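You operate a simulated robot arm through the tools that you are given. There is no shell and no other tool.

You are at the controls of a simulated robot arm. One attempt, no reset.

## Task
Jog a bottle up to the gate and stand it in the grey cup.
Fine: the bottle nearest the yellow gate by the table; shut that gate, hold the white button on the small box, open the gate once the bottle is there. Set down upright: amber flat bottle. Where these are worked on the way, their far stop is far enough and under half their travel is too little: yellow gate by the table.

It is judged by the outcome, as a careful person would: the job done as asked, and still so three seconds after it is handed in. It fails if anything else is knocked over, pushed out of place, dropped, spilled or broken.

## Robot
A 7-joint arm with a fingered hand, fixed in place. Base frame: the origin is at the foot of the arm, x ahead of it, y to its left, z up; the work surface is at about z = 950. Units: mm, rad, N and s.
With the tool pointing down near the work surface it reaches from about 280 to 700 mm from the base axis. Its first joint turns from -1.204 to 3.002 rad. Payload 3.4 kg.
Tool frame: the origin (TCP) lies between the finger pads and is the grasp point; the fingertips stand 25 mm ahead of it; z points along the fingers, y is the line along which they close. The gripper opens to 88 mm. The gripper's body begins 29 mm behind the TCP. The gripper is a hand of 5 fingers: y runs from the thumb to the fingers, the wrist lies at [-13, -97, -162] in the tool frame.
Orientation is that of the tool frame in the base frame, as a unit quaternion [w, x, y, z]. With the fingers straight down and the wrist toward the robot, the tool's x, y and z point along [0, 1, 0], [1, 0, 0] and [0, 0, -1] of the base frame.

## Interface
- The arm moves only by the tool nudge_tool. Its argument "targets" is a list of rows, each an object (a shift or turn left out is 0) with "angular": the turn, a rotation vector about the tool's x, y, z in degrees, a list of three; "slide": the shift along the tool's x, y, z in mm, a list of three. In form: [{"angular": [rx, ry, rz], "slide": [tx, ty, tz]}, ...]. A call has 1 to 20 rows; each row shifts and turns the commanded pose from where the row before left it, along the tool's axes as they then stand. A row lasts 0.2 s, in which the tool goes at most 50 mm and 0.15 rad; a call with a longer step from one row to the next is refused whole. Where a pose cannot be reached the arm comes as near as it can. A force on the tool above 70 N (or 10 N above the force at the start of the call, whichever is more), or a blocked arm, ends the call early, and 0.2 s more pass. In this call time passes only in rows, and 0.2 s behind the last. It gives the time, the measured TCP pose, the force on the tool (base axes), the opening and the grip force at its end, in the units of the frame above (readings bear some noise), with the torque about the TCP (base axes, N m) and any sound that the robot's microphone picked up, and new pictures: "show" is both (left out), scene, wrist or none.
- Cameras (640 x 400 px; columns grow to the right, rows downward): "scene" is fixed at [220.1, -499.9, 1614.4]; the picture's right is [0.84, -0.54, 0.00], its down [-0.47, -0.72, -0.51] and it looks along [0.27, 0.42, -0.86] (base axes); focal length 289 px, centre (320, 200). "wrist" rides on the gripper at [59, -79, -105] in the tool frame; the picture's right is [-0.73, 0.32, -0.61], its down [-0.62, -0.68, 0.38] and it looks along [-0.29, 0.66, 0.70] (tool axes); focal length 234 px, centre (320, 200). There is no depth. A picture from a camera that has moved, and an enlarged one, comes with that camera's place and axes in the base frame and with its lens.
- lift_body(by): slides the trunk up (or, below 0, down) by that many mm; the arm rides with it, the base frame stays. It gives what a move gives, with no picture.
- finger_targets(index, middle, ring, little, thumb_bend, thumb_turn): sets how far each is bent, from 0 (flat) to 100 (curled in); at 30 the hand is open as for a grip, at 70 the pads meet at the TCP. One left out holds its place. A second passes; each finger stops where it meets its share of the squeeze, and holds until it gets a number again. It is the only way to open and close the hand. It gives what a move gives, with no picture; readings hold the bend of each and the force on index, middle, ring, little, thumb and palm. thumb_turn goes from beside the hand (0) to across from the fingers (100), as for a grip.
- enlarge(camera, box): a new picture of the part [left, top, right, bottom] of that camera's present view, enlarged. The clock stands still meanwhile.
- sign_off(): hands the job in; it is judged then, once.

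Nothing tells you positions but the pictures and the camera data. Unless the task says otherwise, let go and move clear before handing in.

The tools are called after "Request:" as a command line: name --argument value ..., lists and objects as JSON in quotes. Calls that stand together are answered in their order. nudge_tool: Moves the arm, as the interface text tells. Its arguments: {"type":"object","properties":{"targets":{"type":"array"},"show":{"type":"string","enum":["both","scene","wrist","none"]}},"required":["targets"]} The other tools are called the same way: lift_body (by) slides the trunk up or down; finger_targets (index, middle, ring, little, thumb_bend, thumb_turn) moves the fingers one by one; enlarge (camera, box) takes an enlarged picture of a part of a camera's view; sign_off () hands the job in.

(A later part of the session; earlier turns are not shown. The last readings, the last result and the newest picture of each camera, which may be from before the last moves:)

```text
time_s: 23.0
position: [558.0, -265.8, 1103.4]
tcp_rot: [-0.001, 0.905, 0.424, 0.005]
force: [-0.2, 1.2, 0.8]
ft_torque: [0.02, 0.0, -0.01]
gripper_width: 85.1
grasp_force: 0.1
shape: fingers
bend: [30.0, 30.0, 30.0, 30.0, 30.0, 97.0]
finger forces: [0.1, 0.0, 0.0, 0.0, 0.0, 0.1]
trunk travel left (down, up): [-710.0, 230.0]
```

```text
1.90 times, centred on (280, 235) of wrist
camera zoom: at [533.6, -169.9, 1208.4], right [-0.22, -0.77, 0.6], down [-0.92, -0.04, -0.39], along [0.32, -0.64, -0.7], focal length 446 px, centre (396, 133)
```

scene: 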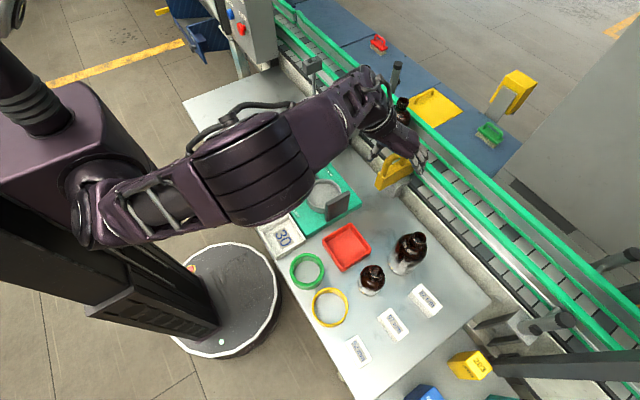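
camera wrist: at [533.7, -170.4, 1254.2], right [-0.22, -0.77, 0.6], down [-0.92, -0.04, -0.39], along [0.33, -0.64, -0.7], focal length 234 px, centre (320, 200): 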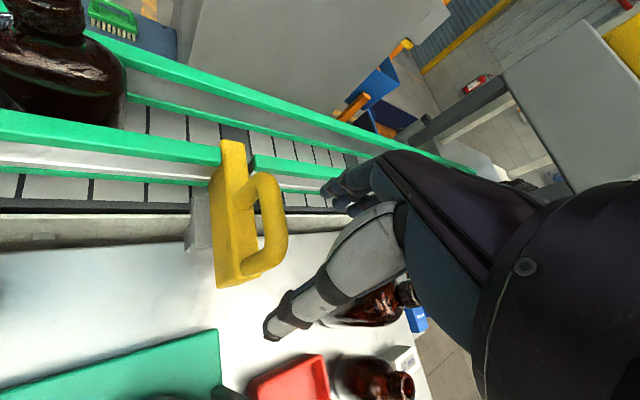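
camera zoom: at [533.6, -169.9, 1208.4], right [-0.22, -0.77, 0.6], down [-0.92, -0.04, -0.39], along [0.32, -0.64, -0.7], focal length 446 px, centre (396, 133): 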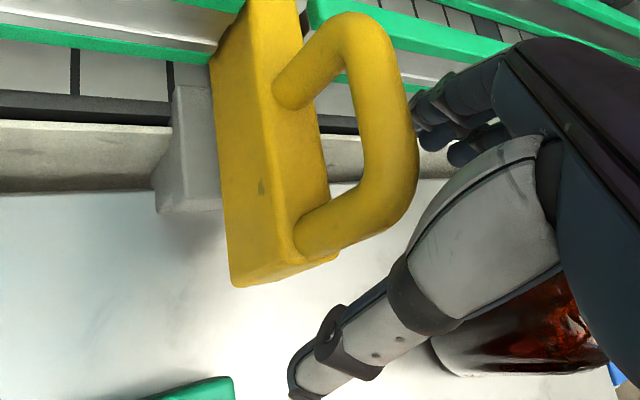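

No contact. I'll close thumb, index and middle around the near leg.

Request:
finger_targets --index 68 --middle 68 --ring 60 --little 50 --thumb_bend 66

Request:
enlarge --camera "scene" --box '[330, 110, 458, 190]'

Request:
enlarge --camera "wrist" --box '[160, 130, 400, 340]'

```text
time_s: 24.0
position: [557.3, -265.1, 1102.9]
tcp_rot: [-0.001, 0.906, 0.424, 0.005]
force: [-1.7, -0.1, -0.7]
ft_torque: [0.03, 0.03, 0.02]
gripper_width: 7.6
grasp_force: 0.7
shape: fingers
bend: [68.0, 68.0, 60.0, 50.0, 64.0, 98.0]
finger forces: [0.1, 0.0, 0.0, 0.1, 1.0, 0.0]
trunk travel left (down, up): [-710.0, 230.0]
```

```text
5.00 times, centred on (394, 150) of scene
camera zoom: at [220.1, -499.9, 1614.4], right [0.84, -0.54, 0.0], down [-0.47, -0.72, -0.51], along [0.27, 0.42, -0.86], focal length 1444 px, centre (-50, 450)
```

zoom: 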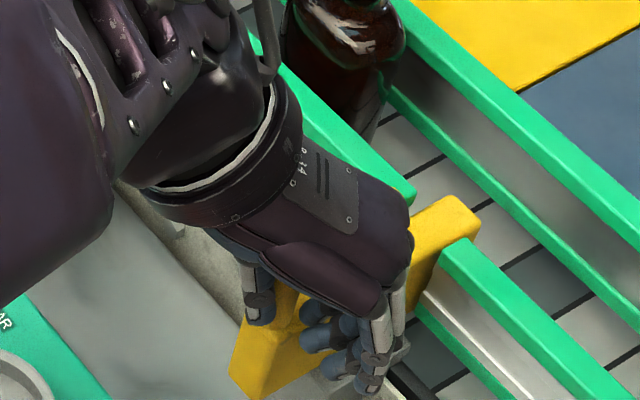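

```text
1.90 times, centred on (280, 235) of wrist
camera zoom: at [533.1, -169.5, 1209.0], right [-0.22, -0.77, 0.6], down [-0.92, -0.04, -0.39], along [0.33, -0.64, -0.7], focal length 446 px, centre (396, 133)
```

zoom: 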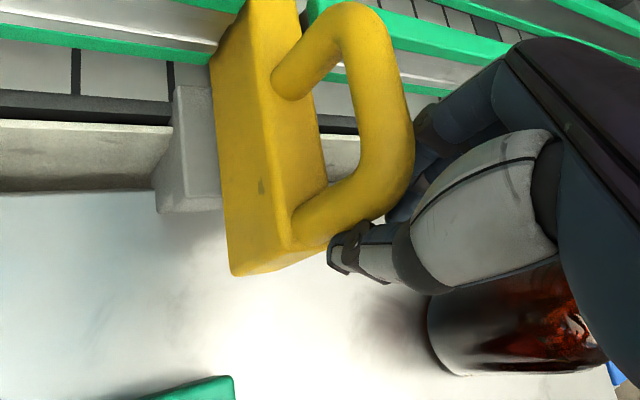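

The thumb met the near leg but the fingers stayed outside the loop. I'll open, shift about (+25,+15) mm, and close again so index and thumb meet inside the loop.

Request:
finger_targets --index 30 --middle 30 --ring 30 --little 30 --thumb_bend 30

Request:
nudge_tool --targets '[{"slide": [14, 4.8, 0]}, {"slide": [14, 4.8, 0]}]' --show "none"

Request:
enlarge --camera "scene" --box '[330, 110, 458, 190]'

Request:
enlarge --camera "wrist" --box '[160, 130, 400, 340]'

```text
time_s: 25.0
position: [558.1, -265.5, 1102.3]
tcp_rot: [-0.001, 0.905, 0.425, 0.006]
force: [1.1, -0.2, 0.2]
ft_torque: [0.0, 0.03, 0.03]
gripper_width: 84.4
grasp_force: 0.0
shape: fingers
bend: [30.0, 30.0, 30.0, 30.0, 30.0, 98.0]
finger forces: [0.0, 0.0, 0.0, 0.0, 0.1, 0.0]
trunk travel left (down, up): [-710.0, 230.0]
```

```text
time_s: 25.6
position: [582.2, -249.7, 1103.0]
tcp_rot: [-0.001, 0.905, 0.425, 0.005]
force: [0.0, 0.2, 0.1]
ft_torque: [0.01, 0.01, -0.01]
gripper_width: 84.4
grasp_force: 0.1
shape: fingers
bend: [30.0, 30.0, 30.0, 30.0, 30.0, 98.0]
finger forces: [0.0, 0.0, 0.0, 0.0, 0.0, 0.0]
trunk travel left (down, up): [-710.0, 230.0]
```

```text
5.00 times, centred on (394, 150) of scene
camera zoom: at [220.1, -499.9, 1614.4], right [0.84, -0.54, 0.0], down [-0.47, -0.72, -0.51], along [0.27, 0.42, -0.86], focal length 1444 px, centre (-50, 450)
```

zoom: 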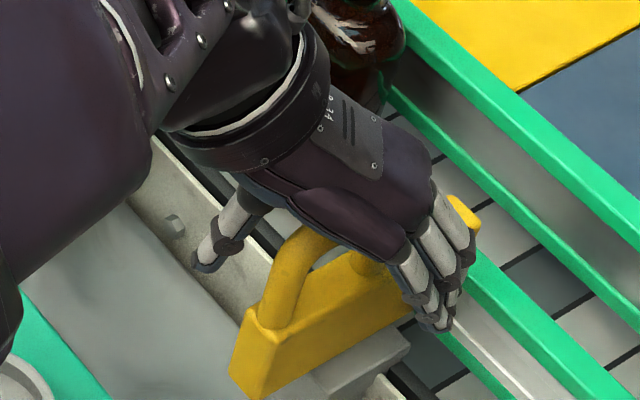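

```text
1.90 times, centred on (280, 235) of wrist
camera zoom: at [559.7, -154.0, 1208.7], right [-0.22, -0.77, 0.6], down [-0.92, -0.04, -0.39], along [0.33, -0.64, -0.7], focal length 446 px, centre (396, 133)
```

zoom: 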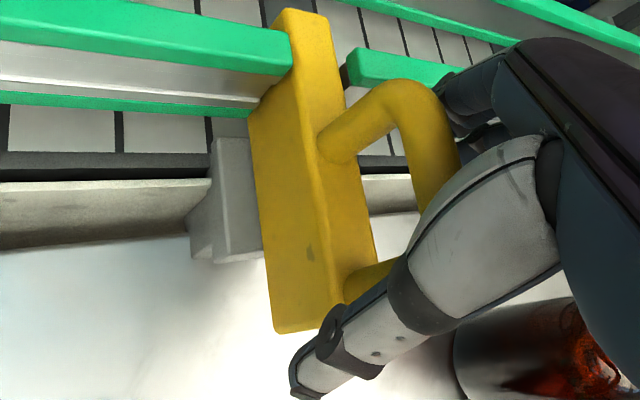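

Request:
finger_targets --index 66 --middle 66 --ring 66 --little 60 --thumb_bend 66

Request:
enlarge --camera "scene" --box '[330, 110, 458, 190]'

Request:
enlarge --camera "wrist" --box '[160, 130, 400, 340]'

```text
time_s: 26.6
position: [582.8, -252.3, 1103.4]
tcp_rot: [-0.001, 0.906, 0.423, 0.005]
force: [1.6, -10.0, 2.1]
ft_torque: [0.1, -0.02, -0.22]
gripper_width: 11.7
grasp_force: 5.4
shape: fingers
bend: [61.0, 66.0, 66.0, 60.0, 65.0, 97.0]
finger forces: [10.5, 0.0, 0.0, 0.0, 0.5, 0.0]
trunk travel left (down, up): [-710.0, 230.0]
```

```text
5.00 times, centred on (394, 150) of scene
camera zoom: at [220.1, -499.9, 1614.4], right [0.84, -0.54, 0.0], down [-0.47, -0.72, -0.51], along [0.27, 0.42, -0.86], focal length 1444 px, centre (-50, 450)
```

zoom: 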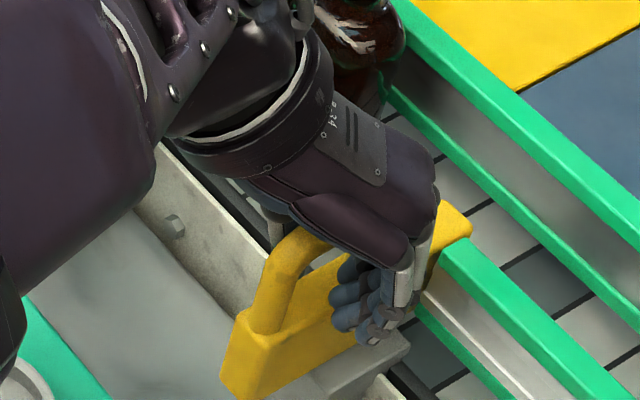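

```text
1.90 times, centred on (280, 235) of wrist
camera zoom: at [558.8, -157.1, 1208.7], right [-0.22, -0.77, 0.6], down [-0.92, -0.04, -0.39], along [0.32, -0.64, -0.7], focal length 446 px, centre (396, 133)
```

zoom: 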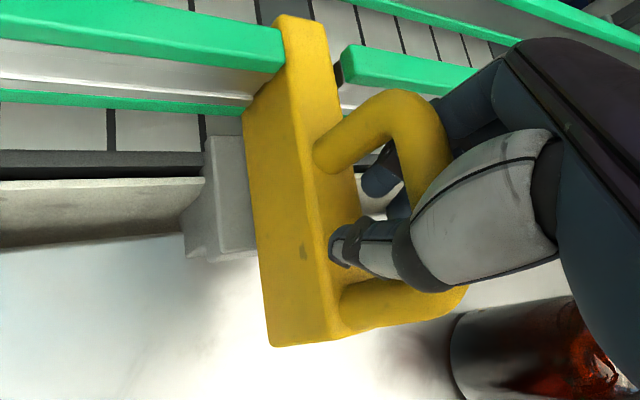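

Index and thumb are engaged inside the loop. Now I'll push the gate toward the belt (+x) in small steps.

Request:
nudge_tool --targets '[{"slide": [6.4, 7.7, 0]}, {"slide": [6.4, 7.7, 0]}, {"slide": [6.4, 7.7, 0]}, {"slide": [6.4, 7.7, 0]}]' --show "both"

```text
time_s: 27.6
position: [624.0, -251.1, 1103.1]
tcp_rot: [-0.002, 0.906, 0.424, 0.006]
force: [2.1, -12.9, 2.0]
ft_torque: [0.16, -0.03, -0.27]
gripper_width: 13.1
grasp_force: 6.4
shape: fingers
bend: [59.0, 66.0, 66.0, 60.0, 66.0, 97.0]
finger forces: [13.2, 0.0, 0.0, 0.0, 0.1, 0.0]
trunk travel left (down, up): [-710.0, 230.0]
camera wrist: at [599.8, -156.4, 1208.7], right [-0.22, -0.77, 0.6], down [-0.92, -0.04, -0.39], along [0.33, -0.64, -0.7], focal length 234 px, centre (320, 200)
```

scene: 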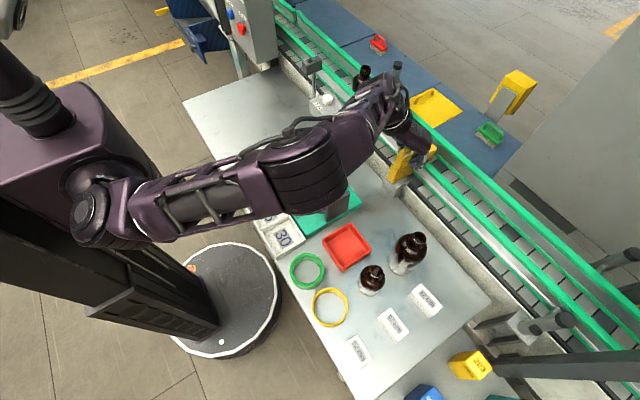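
wrist: 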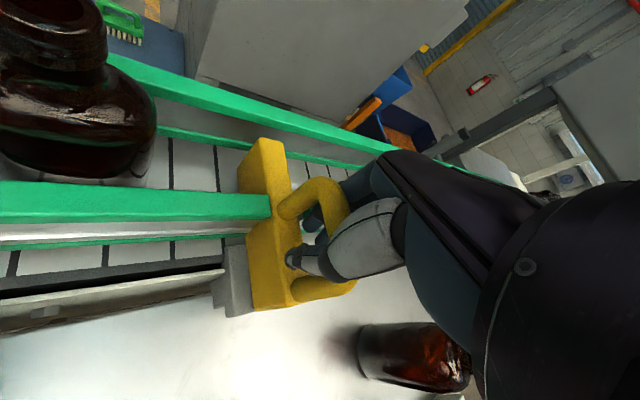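

The gate is sliding in smoothly with the hand at x=624. I'll keep pushing until it reaches its far stop.

Request:
nudge_tool --targets '[{"slide": [6.4, 7.7, 0]}, {"slide": [6.4, 7.7, 0]}, {"slide": [6.4, 7.7, 0]}]' --show "both"

Request:
enlarge --camera "scene" --box '[330, 110, 458, 190]'

```text
time_s: 28.4
position: [637.8, -255.4, 1106.0]
tcp_rot: [-0.002, 0.905, 0.425, 0.005]
force: [-20.7, -7.7, -14.4]
ft_torque: [-0.13, 0.11, -0.25]
gripper_width: 8.7
grasp_force: 11.6
shape: fingers
bend: [70.0, 66.0, 66.0, 60.0, 63.0, 96.0]
finger forces: [17.7, 0.0, 0.0, 0.0, 5.7, 0.1]
out of reach, approached as far as the arm can: row 2, 3
trunk travel left (down, up): [-710.0, 230.0]
camera wrist: at [614.1, -160.4, 1212.3], right [-0.22, -0.77, 0.6], down [-0.92, -0.04, -0.39], along [0.32, -0.64, -0.7], focal length 234 px, centre (320, 200)
```

scene: 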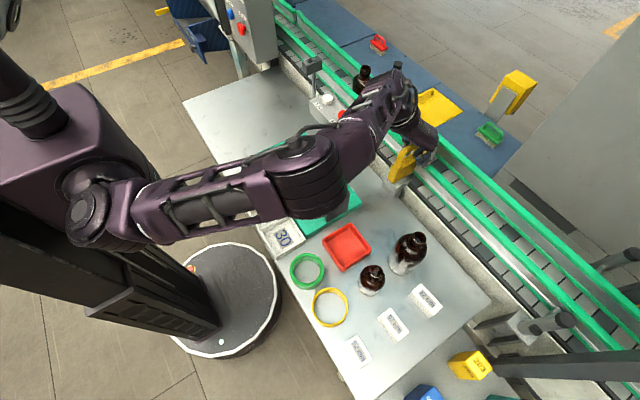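
wrist: 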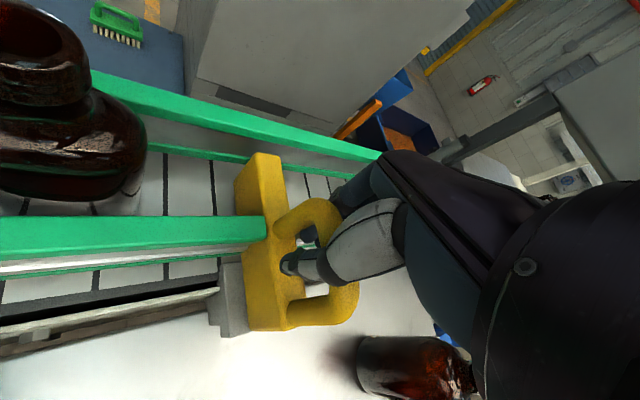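

```text
5.00 times, centred on (394, 150) of scene
camera zoom: at [220.1, -499.9, 1614.4], right [0.84, -0.54, 0.0], down [-0.47, -0.72, -0.51], along [0.27, 0.42, -0.86], focal length 1444 px, centre (-50, 450)
```

zoom: 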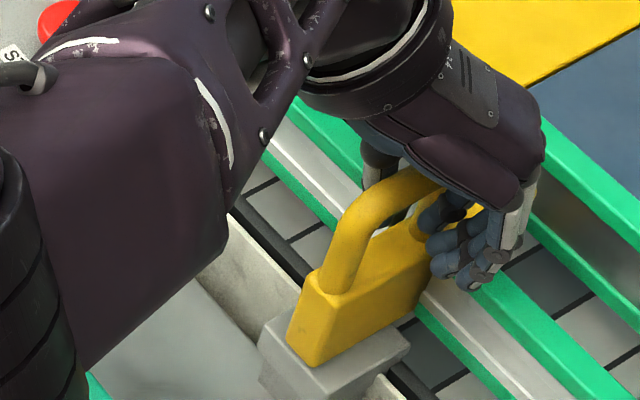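

The gate's near end is now at x≈592 (moved ~66 mm) and pushes back with 20 N, whereas it slid freely at about 2 N, so it is against its far stop. I'll open the hand and rise clear.

Request:
finger_targets --index 30 --middle 30 --ring 30 --little 30 --thumb_bend 30

Request:
nudge_tool --targets '[{"slide": [0, 0, -10]}, {"slide": [0, 0, -25]}, {"slide": [0, 0, -30]}, {"slide": [0, 0, -30]}]' --show "both"

Request:
enlarge --camera "scene" --box '[330, 110, 458, 190]'

```text
time_s: 29.4
position: [642.6, -252.9, 1106.6]
tcp_rot: [-0.001, 0.905, 0.425, 0.006]
force: [0.6, 0.5, 0.5]
ft_torque: [0.02, -0.02, 0.0]
gripper_width: 84.4
grasp_force: 0.1
shape: fingers
bend: [30.0, 30.0, 30.0, 30.0, 30.0, 97.0]
finger forces: [0.0, 0.0, 0.0, 0.0, 0.1, 0.0]
trunk travel left (down, up): [-710.0, 230.0]
```

```text
time_s: 30.4
position: [639.4, -254.4, 1202.7]
tcp_rot: [-0.001, 0.906, 0.423, 0.005]
force: [0.3, 0.5, 0.5]
ft_torque: [0.02, -0.04, 0.03]
gripper_width: 84.4
grasp_force: 0.1
shape: fingers
bend: [30.0, 30.0, 30.0, 30.0, 30.0, 97.0]
finger forces: [0.1, 0.0, 0.1, 0.0, 0.0, 0.1]
trunk travel left (down, up): [-710.0, 230.0]
camera wrist: at [616.0, -159.2, 1308.4], right [-0.22, -0.77, 0.6], down [-0.92, -0.04, -0.39], along [0.33, -0.64, -0.7], focal length 234 px, centre (320, 200)
```

scene: 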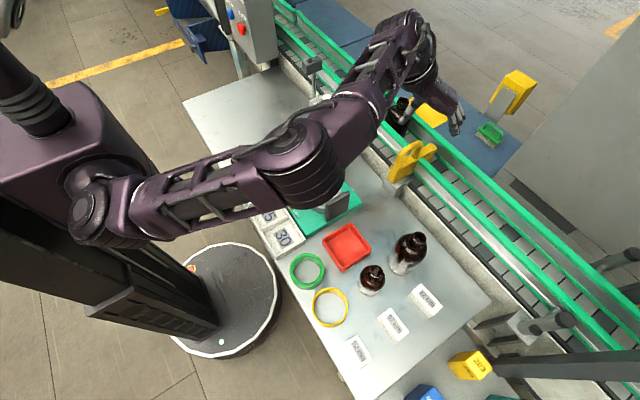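
wrist: 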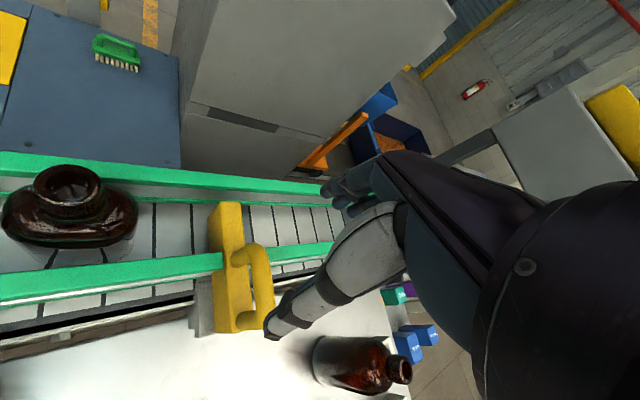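

```text
5.00 times, centred on (394, 150) of scene
camera zoom: at [220.1, -499.9, 1614.4], right [0.84, -0.54, 0.0], down [-0.47, -0.72, -0.51], along [0.27, 0.42, -0.86], focal length 1444 px, centre (-50, 450)
```

zoom: 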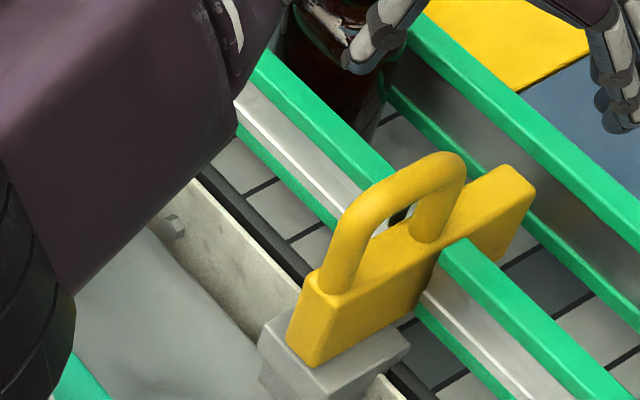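

Request:
enlarge --camera "wrist" --box '[180, 160, 340, 360]'

Request:
enlarge --camera "wrist" --box '[0, 130, 240, 330]'

```text
2.00 times, centred on (260, 260) of wrist
camera zoom: at [616.0, -159.2, 1308.4], right [-0.22, -0.77, 0.6], down [-0.92, -0.04, -0.39], along [0.33, -0.64, -0.7], focal length 468 px, centre (440, 80)
```

zoom: 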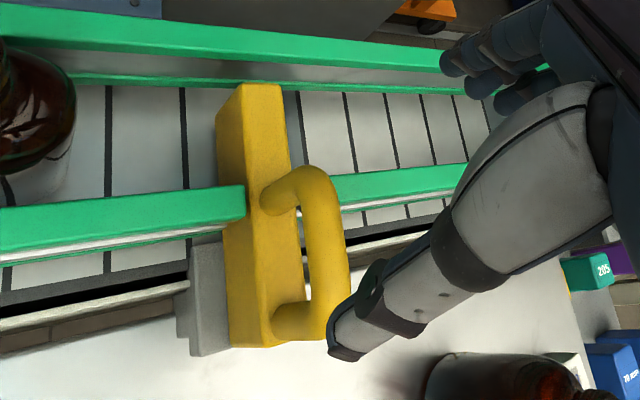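

```text
2.00 times, centred on (120, 230) of wrist
camera zoom: at [616.0, -159.2, 1308.4], right [-0.22, -0.77, 0.6], down [-0.92, -0.04, -0.39], along [0.33, -0.64, -0.7], focal length 468 px, centre (720, 140)
```

zoom: 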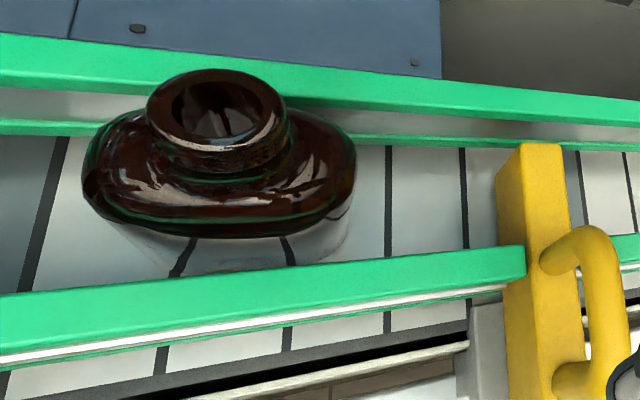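

The flat bottle stands at about (705,-132), 69 mm wide along the belt, so it has ~70 mm to travel to the gate face (y≈-240). Now I'll turn back to the natural orientation and move over to the JOG button, staying well above the bottles.

Request:
nudge_tool --targets '[{"angular": [0, 0, -8], "slide": [0, -10, -5]}, {"angular": [0, 0, -8], "slide": [0, -10, -5]}, {"angular": [0, 0, -8], "slide": [0, -10, -5]}, {"angular": [0, 0, -8], "slide": [0, -10, 0]}, {"angular": [0, 0, -8], "slide": [0, -10, 0]}]' --show "none"

Request:
finger_targets --index 60 --middle 100 --ring 100 --little 100 --thumb_bend 60

Request:
nudge_tool --targets '[{"slide": [0, 0, -1]}]' --show "both"

```text
time_s: 31.6
position: [594.7, -235.0, 1216.3]
tcp_rot: [0.002, 0.704, 0.71, 0.007]
force: [0.4, 1.2, 0.4]
ft_torque: [0.03, -0.03, -0.04]
gripper_width: 84.4
grasp_force: 0.0
shape: fingers
bend: [30.0, 30.0, 30.0, 30.0, 30.0, 97.0]
finger forces: [0.1, 0.0, 0.0, 0.0, 0.0, 0.1]
trunk travel left (down, up): [-710.0, 230.0]
```

```text
time_s: 32.6
position: [595.7, -235.5, 1216.7]
tcp_rot: [0.001, 0.706, 0.708, 0.005]
force: [0.7, -0.9, 0.6]
ft_torque: [-0.05, 0.02, 0.02]
gripper_width: 20.3
grasp_force: 0.1
shape: fingers
bend: [60.0, 100.0, 100.0, 100.0, 60.0, 97.0]
finger forces: [0.1, 0.1, 0.1, 0.0, 0.0, 0.0]
trunk travel left (down, up): [-710.0, 230.0]
```

```text
time_s: 33.0
position: [594.6, -235.1, 1217.7]
tcp_rot: [0.001, 0.706, 0.708, 0.005]
force: [-0.1, 0.7, -0.2]
ft_torque: [-0.02, -0.01, -0.02]
gripper_width: 19.9
grasp_force: 0.0
shape: fingers
bend: [60.0, 100.0, 100.0, 100.0, 60.0, 97.0]
finger forces: [0.0, 0.0, 0.0, 0.0, 0.0, 0.0]
trunk travel left (down, up): [-710.0, 230.0]
camera wrist: at [515.2, -177.0, 1323.0], right [0.32, -0.73, 0.61], down [-0.68, -0.62, -0.39], along [0.66, -0.28, -0.69], focal length 234 px, centre (320, 200)
```

scene: 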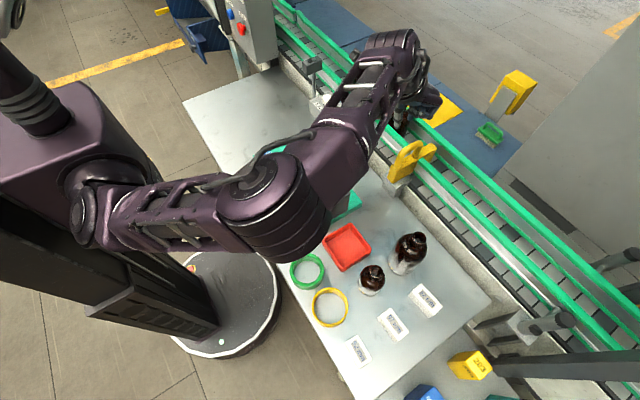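
wrist: 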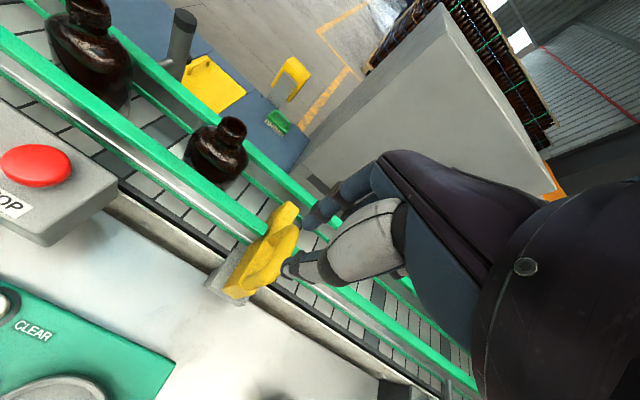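

Index and thumb form a pointer with the other fingers curled. I'll move across to above the JOG button at about (586,28).

Request:
nudge_tool --targets '[{"slide": [44, -1.5, 0]}, {"slide": [44, -1.5, 0]}, {"slide": [44, -1.5, 0]}, {"slide": [44, -1.5, 0]}, {"slide": [44, -1.5, 0]}, {"slide": [43, -1.5, 0]}]' --show "both"

```text
time_s: 34.4
position: [574.4, -86.4, 1214.0]
tcp_rot: [0.001, 0.706, 0.708, 0.005]
force: [-0.2, 0.8, -0.1]
ft_torque: [0.01, 0.02, 0.03]
gripper_width: 20.0
grasp_force: 0.1
shape: fingers
bend: [60.0, 100.0, 100.0, 100.0, 60.0, 97.0]
finger forces: [0.0, 0.1, 0.1, 0.0, 0.1, 0.0]
out of reach, approached as far as the arm can: row 4, 5, 6
trunk travel left (down, up): [-710.0, 230.0]
camera wrist: at [494.6, -27.9, 1319.4], right [0.32, -0.73, 0.61], down [-0.68, -0.62, -0.39], along [0.66, -0.28, -0.69], focal length 234 px, centre (320, 200)
```

scene: 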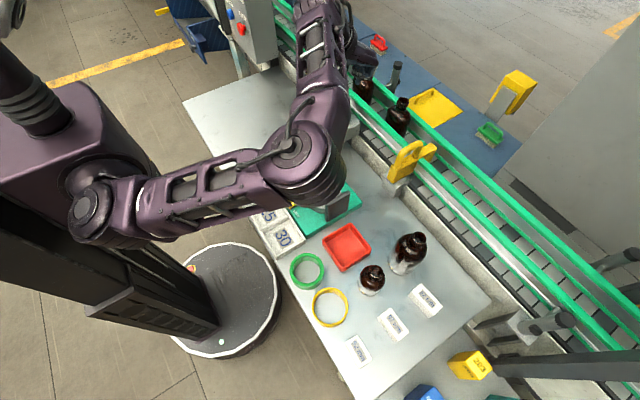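
wrist: 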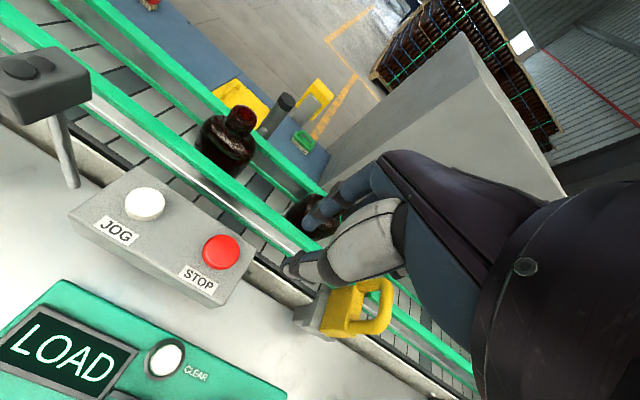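

The wrist limit again stops me at y≈-86 with this heading. I'll turn the hand about -34° (fingers toward +y) and then continue to the button.

Request:
nudge_tool --targets '[{"angular": [0, 0, -8.5]}, {"angular": [0, 0, -8.5]}, {"angular": [0, 0, -8.5]}, {"angular": [0, 0, -8.5]}, {"slide": [29.5, 24.5, 0]}, {"slide": [29.5, 24.5, 0]}, {"slide": [29.5, 24.5, 0]}]' --show "both"

```text
time_s: 36.0
position: [547.0, -29.0, 1202.7]
tcp_rot: [0.002, 0.468, 0.884, 0.005]
force: [-0.5, 0.1, 0.0]
ft_torque: [0.03, 0.02, -0.01]
gripper_width: 20.1
grasp_force: 0.1
shape: fingers
bend: [60.0, 100.0, 100.0, 100.0, 60.0, 97.0]
finger forces: [0.0, 0.0, 0.1, 0.0, 0.0, 0.0]
out of reach, approached as far as the arm can: row 5, 6, 7
trunk travel left (down, up): [-710.0, 230.0]
camera wrist: at [447.7, -24.9, 1307.3], right [0.67, -0.42, 0.61], down [-0.21, -0.9, -0.39], along [0.71, 0.13, -0.69], focal length 234 px, centre (320, 200)
```

scene: 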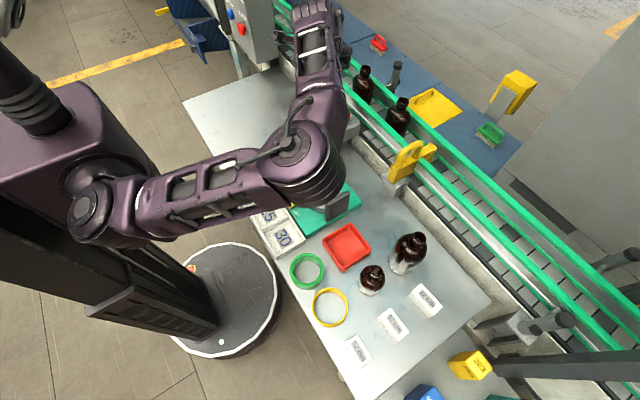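
wrist: 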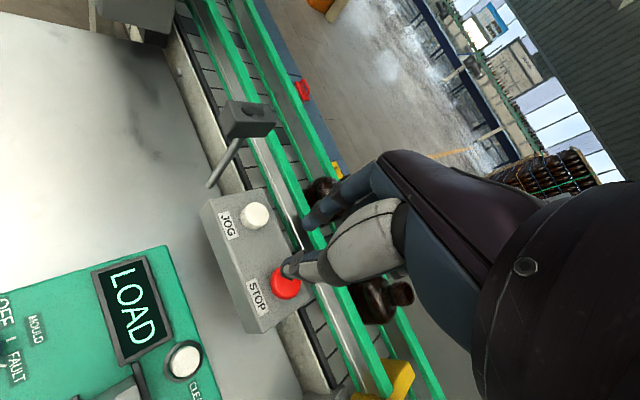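

The wrist flexion seems to be at its limit because the elbow is low and the forearm points up. I'll raise the trunk by 200 mm so the forearm comes down from above, then bring the hand back down over the button.

Request:
lift_body --by 200

Request:
nudge_tool --targets '[{"slide": [0, 0, 30]}, {"slide": [0, 0, 30]}, {"slide": [12, 20, 20]}, {"slide": [12, 20, 20]}, {"slide": [12, 10, 30]}, {"slide": [12, 0, 30]}]' --show "both"

```text
time_s: 38.2
position: [548.0, -28.7, 1403.1]
tcp_rot: [0.002, 0.468, 0.884, 0.004]
force: [0.0, -0.7, -0.9]
ft_torque: [-0.01, 0.01, -0.02]
gripper_width: 20.1
grasp_force: 0.0
shape: fingers
bend: [60.0, 100.0, 100.0, 100.0, 60.0, 97.0]
finger forces: [0.0, 0.0, 0.0, 0.0, 0.1, 0.0]
trunk travel left (down, up): [-910.0, 30.0]
```

```text
time_s: 39.6
position: [518.4, -30.5, 1262.7]
tcp_rot: [0.003, 0.468, 0.884, 0.005]
force: [-1.4, -0.3, -0.8]
ft_torque: [-0.01, 0.03, -0.02]
gripper_width: 20.1
grasp_force: 0.0
shape: fingers
bend: [60.0, 100.0, 100.0, 100.0, 60.0, 97.0]
finger forces: [0.1, 0.0, 0.0, 0.1, 0.0, 0.1]
out of reach, approached as far as the arm can: row 3, 4, 5, 6
trunk travel left (down, up): [-910.0, 30.0]
camera wrist: at [418.5, -26.9, 1368.7], right [0.67, -0.42, 0.61], down [-0.21, -0.9, -0.39], along [0.71, 0.13, -0.69], focal length 234 px, centre (320, 200)
```

scene: 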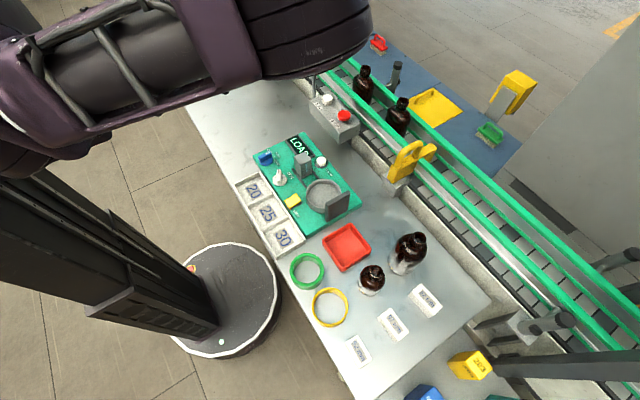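
wrist: 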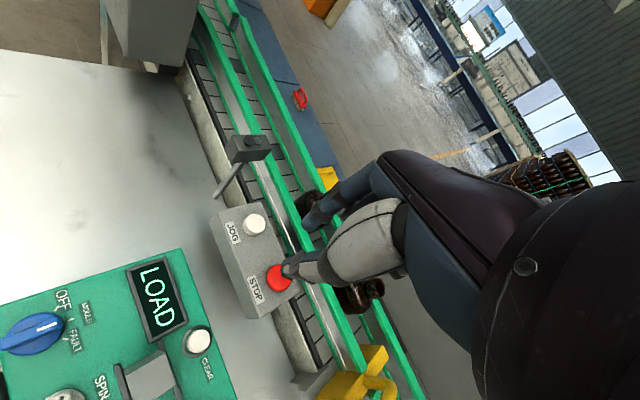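

Still limited toward +y. I'll tilt the hand forward (fingers pointing down and ahead), which unloads the wrist and brings it closer to the robot, then try again.

Request:
nudge_tool --targets '[{"angular": [-7.5, 0, 0]}, {"angular": [-7.5, 0, 0]}, {"angular": [-7.5, 0, 0]}, {"angular": [-7.5, 0, 0]}]' --show "none"

Request:
nudge_tool --targets '[{"slide": [15, 25, 0]}, {"slide": [15, 25, 0]}, {"slide": [15, 25, 0]}]' --show "both"

```text
time_s: 40.6
position: [517.0, -31.5, 1263.7]
tcp_rot: [0.124, 0.452, 0.852, 0.233]
force: [-0.2, -0.4, -0.2]
ft_torque: [0.03, -0.01, 0.01]
gripper_width: 19.9
grasp_force: 0.1
shape: fingers
bend: [60.0, 100.0, 100.0, 100.0, 60.0, 97.0]
finger forces: [0.0, 0.0, 0.0, 0.0, 0.1, 0.0]
trunk travel left (down, up): [-910.0, 30.0]
```

```text
time_s: 41.4
position: [534.7, 15.8, 1316.9]
tcp_rot: [0.123, 0.451, 0.853, 0.234]
force: [-0.3, -0.2, 1.1]
ft_torque: [0.02, 0.01, 0.02]
gripper_width: 20.1
grasp_force: 0.1
shape: fingers
bend: [60.0, 100.0, 100.0, 100.0, 60.0, 97.0]
finger forces: [0.1, 0.0, 0.0, 0.1, 0.0, 0.0]
out of reach, approached as far as the arm can: row 2, 3
trunk travel left (down, up): [-910.0, 30.0]
camera wrist: at [402.0, -4.0, 1367.2], right [0.38, -0.62, 0.69], down [0.03, -0.74, -0.68], along [0.92, 0.28, -0.26], focal length 234 px, centre (320, 200)
```

scene: 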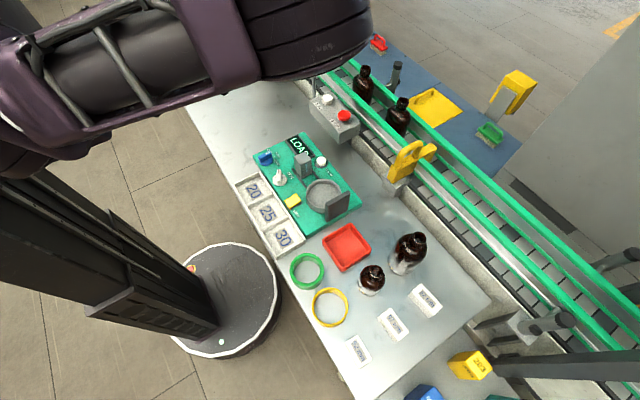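
wrist: 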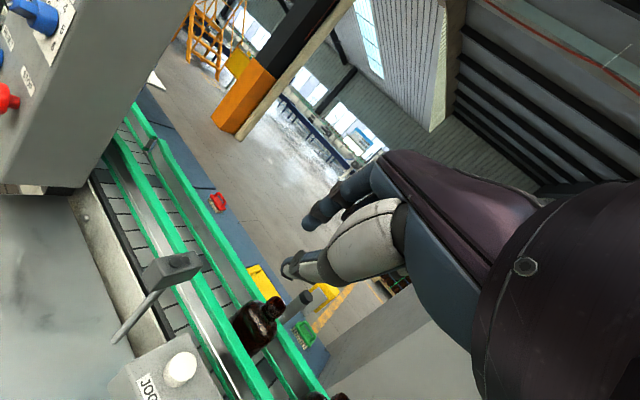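

The tilt helped: I'm at (535,16,1317). I'll lower the trunk by 150 mm, which carries the hand straight down toward the button box, then look.

Request:
lift_body --by -150

Request:
nudge_tool --targets '[{"slide": [0, 13, 7.5]}, {"slide": [0, 13, 7.5]}, {"slide": [0, 13, 7.5]}]' --show "both"

```text
time_s: 43.1
position: [534.5, 15.7, 1166.2]
tcp_rot: [0.123, 0.45, 0.853, 0.234]
force: [-0.7, 0.2, 0.3]
ft_torque: [0.02, 0.0, 0.02]
gripper_width: 20.0
grasp_force: 0.0
shape: fingers
bend: [60.0, 100.0, 100.0, 100.0, 60.0, 97.0]
finger forces: [0.0, 0.0, 0.0, 0.1, 0.0, 0.1]
trunk travel left (down, up): [-760.0, 180.0]
```

```text
time_s: 43.9
position: [561.3, 12.1, 1180.3]
tcp_rot: [0.124, 0.451, 0.853, 0.234]
force: [-0.4, -0.2, 0.1]
ft_torque: [-0.02, -0.04, 0.01]
gripper_width: 20.2
grasp_force: 0.1
shape: fingers
bend: [60.0, 100.0, 100.0, 100.0, 60.0, 97.0]
finger forces: [0.0, 0.0, 0.0, 0.0, 0.1, 0.1]
out of reach, approached as far as the arm can: row 1, 2, 3
trunk travel left (down, up): [-760.0, 180.0]
camera wrist: at [427.3, -7.3, 1231.5], right [0.38, -0.62, 0.69], down [0.03, -0.74, -0.68], along [0.92, 0.28, -0.27], focal length 234 px, centre (320, 200)
```

scene: 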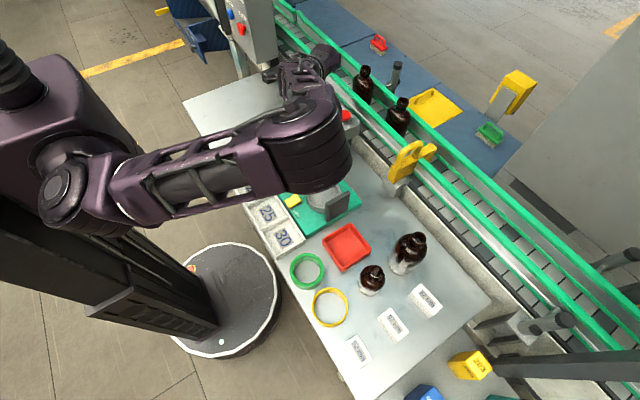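
wrist: 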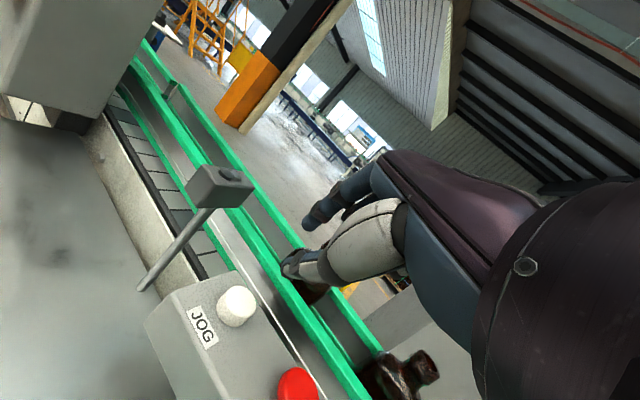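

The limit turns out to be on the wrist's y (about -90), so I'll swing the hand heading further (to about -54°) around the vertical, which lets the fingertip reach +y with the wrist staying back.

Request:
nudge_tool --targets '[{"angular": [0, 3.33, -5.77]}, {"angular": [0, 3.33, -5.77]}, {"angular": [0, 3.33, -5.77]}, {"slide": [-4, -7, 22]}]' --show "both"

```text
time_s: 44.9
position: [564.9, 11.6, 1170.7]
tcp_rot: [0.084, 0.299, 0.918, 0.248]
force: [0.3, -1.2, -0.7]
ft_torque: [0.05, 0.0, 0.0]
gripper_width: 20.0
grasp_force: 0.0
shape: fingers
bend: [60.0, 100.0, 100.0, 100.0, 60.0, 97.0]
finger forces: [0.1, 0.0, 0.0, 0.0, 0.0, 0.0]
out of reach, approached as far as the arm can: row 4
trunk travel left (down, up): [-760.0, 180.0]
camera wrist: at [444.7, -51.4, 1221.2], right [0.56, -0.45, 0.69], down [0.27, -0.69, -0.67], along [0.78, 0.57, -0.27], focal length 234 px, centre (320, 200)
```

scene: 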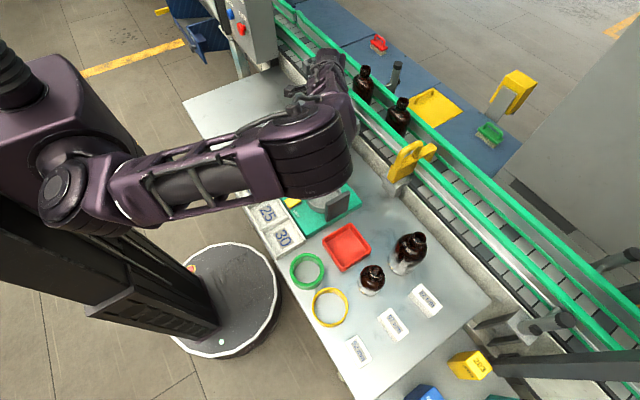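
wrist: 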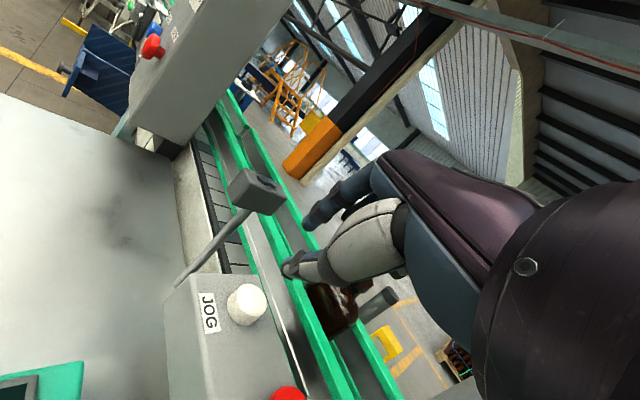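

Only downward motion is limited now, so I'll let the trunk do that: lower it 55 mm, then adjust sideways toward the button.

Request:
lift_body --by -55

Request:
nudge_tool --targets '[{"slide": [-4, 5, 3]}, {"slide": [-4, 5, 3]}]' --show "both"

Request:
enlarge --camera "wrist" --box '[160, 200, 352, 320]'

Request:
enlarge --camera "scene" --box '[270, 40, 398, 120]'

```text
time_s: 45.9
position: [564.0, 11.1, 1116.1]
tcp_rot: [0.085, 0.3, 0.917, 0.248]
force: [0.7, -0.4, 0.4]
ft_torque: [0.04, 0.02, 0.0]
gripper_width: 20.0
grasp_force: 0.0
shape: fingers
bend: [60.0, 100.0, 100.0, 100.0, 60.0, 97.0]
finger forces: [0.1, 0.0, 0.1, 0.0, 0.0, 0.0]
trunk travel left (down, up): [-705.0, 235.0]
```

```text
time_s: 46.5
position: [573.6, 8.6, 1118.6]
tcp_rot: [0.086, 0.3, 0.917, 0.248]
force: [0.0, -0.2, 0.0]
ft_torque: [0.04, 0.01, 0.01]
gripper_width: 20.2
grasp_force: 0.0
shape: fingers
bend: [60.0, 100.0, 100.0, 100.0, 60.0, 97.0]
finger forces: [0.1, 0.1, 0.0, 0.0, 0.0, 0.0]
out of reach, approached as far as the arm can: row 2
trunk travel left (down, up): [-705.0, 235.0]
camera wrist: at [453.0, -52.2, 1169.1], right [0.56, -0.45, 0.69], down [0.27, -0.69, -0.67], along [0.78, 0.57, -0.26], focal length 234 px, centre (320, 200)
```

scene: 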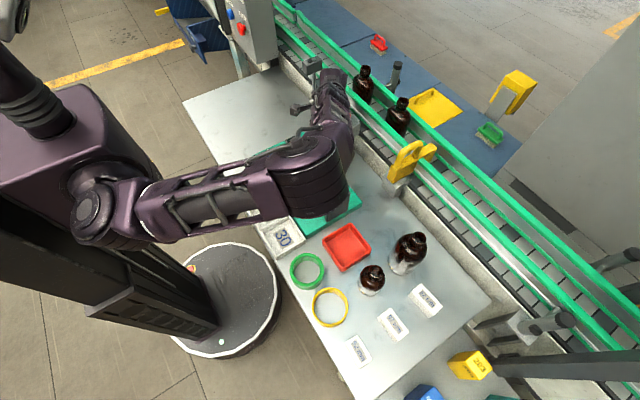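
wrist: 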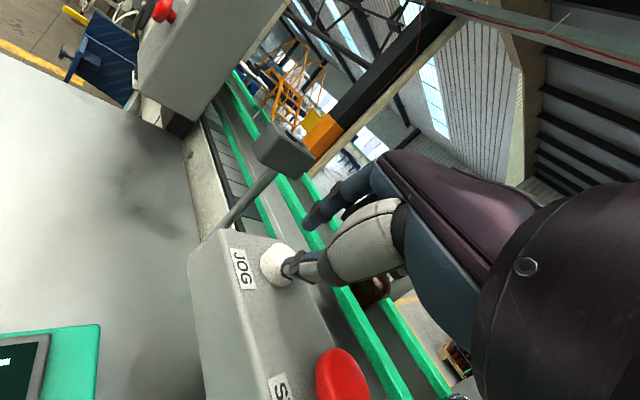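

```text
3.33 times, centred on (256, 260) of wrist
camera zoom: at [453.0, -52.2, 1169.1], right [0.56, -0.45, 0.69], down [0.27, -0.69, -0.67], along [0.78, 0.57, -0.26], focal length 781 px, centre (533, 0)
```

zoom: 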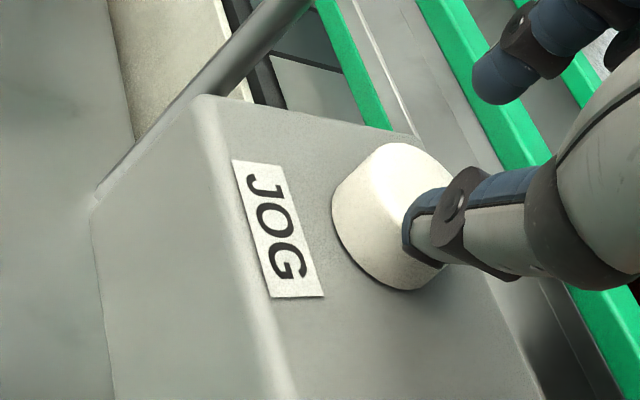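

```text
5.00 times, centred on (334, 80) of scene
camera zoom: at [220.1, -499.9, 1614.4], right [0.84, -0.54, 0.0], down [-0.47, -0.72, -0.51], along [0.27, 0.42, -0.86], focal length 1444 px, centre (250, 800)
```

zoom: 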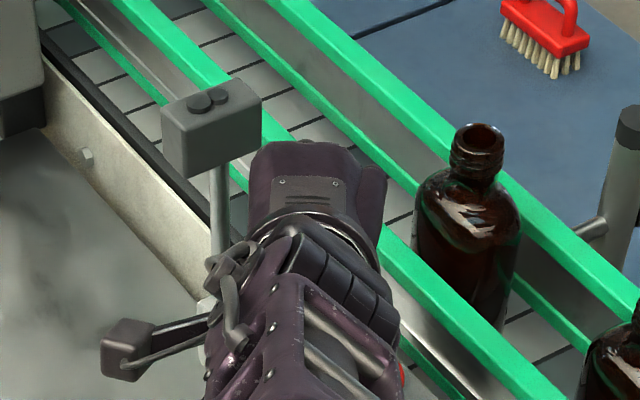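

The index tip is nearly over the JOG button, but with this tilt the thumb tip hangs lower and would hit first. I'll swing the thumb out beside the hand so the index alone does the pressing.

Request:
finger_targets --index 60 --thumb_bend 10 --thumb_turn 0

Request:
enlarge --camera "wrist" --box '[160, 140, 416, 300]'

Request:
enlarge --camera "scene" --box '[270, 40, 398, 120]'

```text
time_s: 47.5
position: [571.3, 10.3, 1119.0]
tcp_rot: [0.086, 0.3, 0.917, 0.248]
force: [-0.1, 0.3, -0.2]
ft_torque: [0.0, 0.0, 0.02]
gripper_width: 112.9
grasp_force: 0.1
shape: fingers
bend: [60.0, 100.0, 100.0, 100.0, 10.0, 0.0]
finger forces: [0.0, 0.0, 0.1, 0.0, 0.0, 0.0]
trunk travel left (down, up): [-705.0, 235.0]
```

```text
2.50 times, centred on (288, 220) of wrist
camera zoom: at [453.1, -52.0, 1169.1], right [0.56, -0.45, 0.69], down [0.27, -0.69, -0.67], along [0.78, 0.57, -0.26], focal length 585 px, centre (400, 150)
```

zoom: 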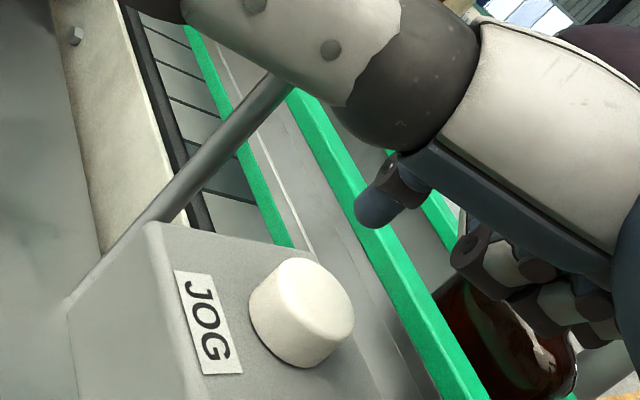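

```text
5.00 times, centred on (334, 80) of scene
camera zoom: at [220.1, -499.9, 1614.4], right [0.84, -0.54, 0.0], down [-0.47, -0.72, -0.51], along [0.27, 0.42, -0.86], focal length 1444 px, centre (250, 800)
```

zoom: 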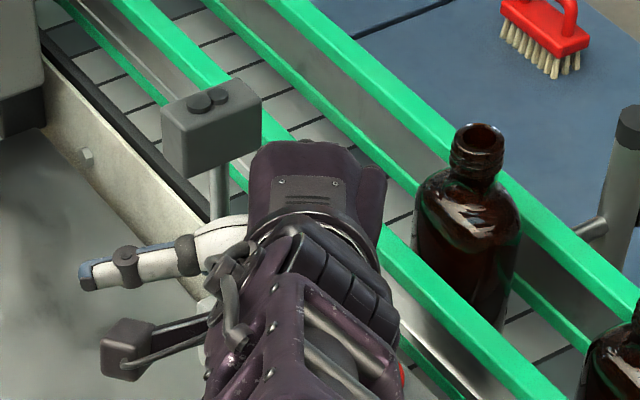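

The thumb is out of the way and the index tip is right above the JOG button (tip ≈(583,27,1103), button top ≈1072). I'll lower gently with the trunk in small steps until the finger feels the button.

Request:
lift_body --by -20

Request:
enlarge --camera "wrist" --box '[160, 140, 416, 300]'

```text
time_s: 48.1
position: [573.2, 10.9, 1099.4]
tcp_rot: [0.085, 0.301, 0.917, 0.247]
force: [0.5, -0.3, 0.3]
ft_torque: [-0.03, 0.01, -0.02]
gripper_width: 112.8
grasp_force: 0.0
shape: fingers
bend: [60.0, 100.0, 100.0, 100.0, 10.0, 0.0]
finger forces: [0.0, 0.0, 0.1, 0.0, 0.1, 0.1]
trunk travel left (down, up): [-685.0, 255.0]
```

```text
2.50 times, centred on (288, 220) of wrist
camera zoom: at [453.0, -51.9, 1149.1], right [0.56, -0.45, 0.69], down [0.27, -0.69, -0.67], along [0.78, 0.57, -0.26], focal length 585 px, centre (400, 150)
```

zoom: 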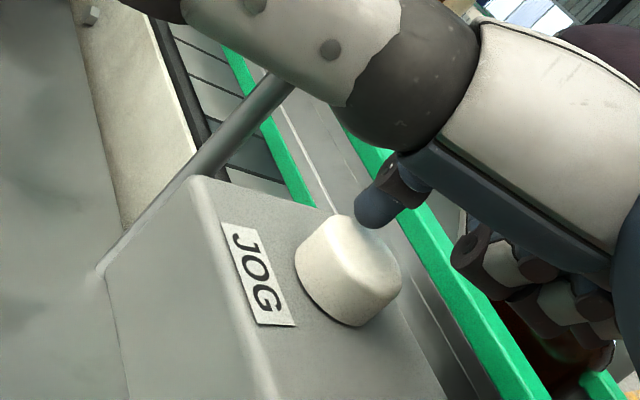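

The tip is a few mm off-centre toward +y; I'll shift it (+4,-6) mm and then continue down.

Request:
nudge_tool --targets '[{"slide": [-6.8, -2.2, -1.2]}]' --show "none"

Request:
enlarge --camera "wrist" --box '[200, 160, 360, 260]'

```text
time_s: 48.5
position: [574.6, 8.3, 1099.5]
tcp_rot: [0.086, 0.301, 0.917, 0.249]
force: [0.1, 0.0, -0.1]
ft_torque: [0.01, 0.03, 0.0]
gripper_width: 113.0
grasp_force: 0.0
shape: fingers
bend: [60.0, 100.0, 100.0, 100.0, 10.0, 0.0]
finger forces: [0.0, 0.0, 0.0, 0.1, 0.0, 0.0]
out of reach, approached as far as the arm can: row 1
trunk travel left (down, up): [-685.0, 255.0]
```

```text
4.00 times, centred on (280, 210) of wrist
camera zoom: at [455.4, -55.0, 1148.8], right [0.56, -0.45, 0.69], down [0.27, -0.69, -0.67], along [0.78, 0.57, -0.26], focal length 937 px, centre (480, 160)
```

zoom: 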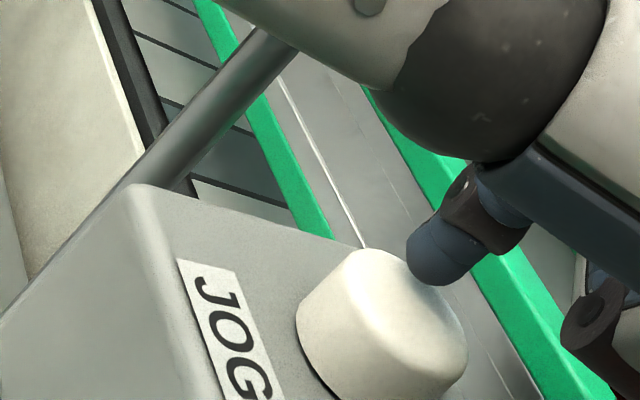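

Request:
lift_body --by -8

Request:
enlarge --camera "wrist" --box '[200, 160, 360, 260]'

```text
time_s: 49.1
position: [574.9, 8.2, 1090.9]
tcp_rot: [0.086, 0.3, 0.917, 0.25]
force: [0.7, 0.0, 1.9]
ft_torque: [0.06, -0.01, 0.03]
gripper_width: 113.5
grasp_force: 1.0
shape: fingers
bend: [59.0, 100.0, 100.0, 100.0, 10.0, 0.0]
finger forces: [2.1, 0.0, 0.0, 0.1, 0.0, 0.0]
trunk travel left (down, up): [-677.0, 263.0]
heard: click
```

```text
4.00 times, centred on (280, 210) of wrist
camera zoom: at [454.9, -54.9, 1141.4], right [0.56, -0.45, 0.69], down [0.27, -0.69, -0.67], along [0.78, 0.57, -0.26], focal length 937 px, centre (480, 160)
```

zoom: 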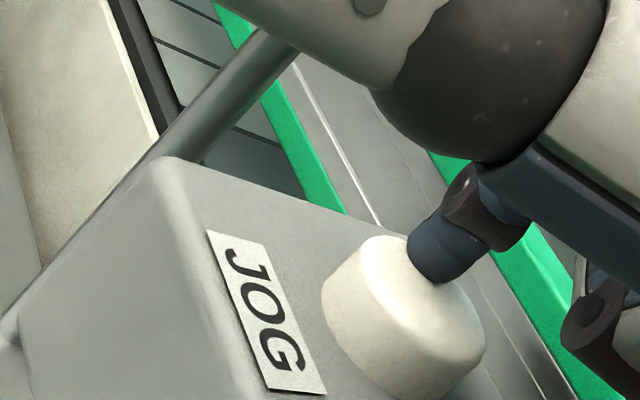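

A click and 2 N on the index — the button is pressed. I'll hold briefly and watch the belt.

Request:
nudge_tool --targets '[{"slide": [0, 0, 0]}]' --show "scene"

Request:
enlarge --camera "scene" --box '[330, 60, 458, 180]'

```text
time_s: 49.5
position: [575.0, 7.4, 1091.8]
tcp_rot: [0.085, 0.3, 0.917, 0.249]
force: [-0.5, -0.5, 3.1]
ft_torque: [0.07, 0.0, 0.0]
gripper_width: 113.1
grasp_force: 0.8
shape: fingers
bend: [59.0, 100.0, 100.0, 100.0, 10.0, 0.0]
finger forces: [2.3, 0.0, 0.0, 0.1, 0.1, 0.0]
trunk travel left (down, up): [-677.0, 263.0]
```

scene: 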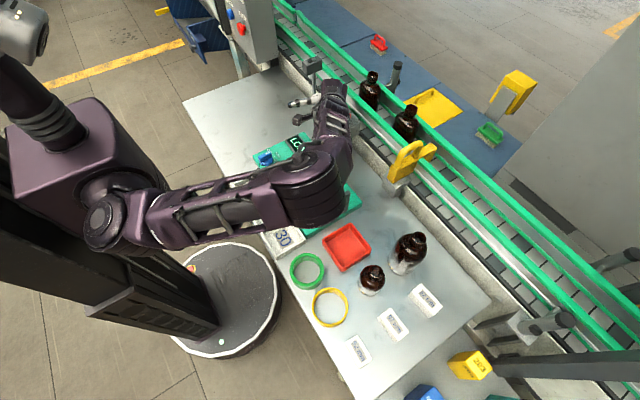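

```text
3.33 times, centred on (394, 120) of scene
camera zoom: at [220.1, -499.9, 1614.4], right [0.84, -0.54, 0.0], down [-0.47, -0.72, -0.51], along [0.27, 0.42, -0.86], focal length 963 px, centre (73, 467)
```

zoom: 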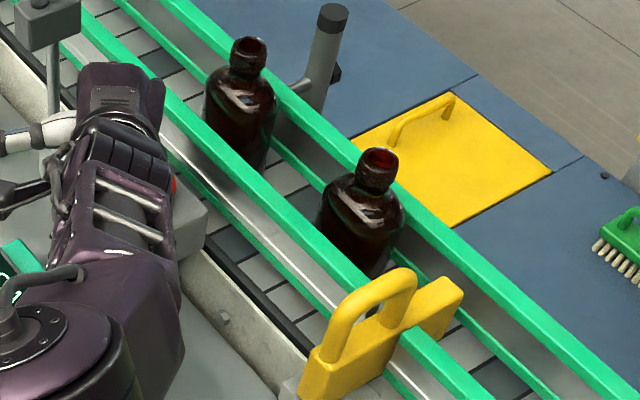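

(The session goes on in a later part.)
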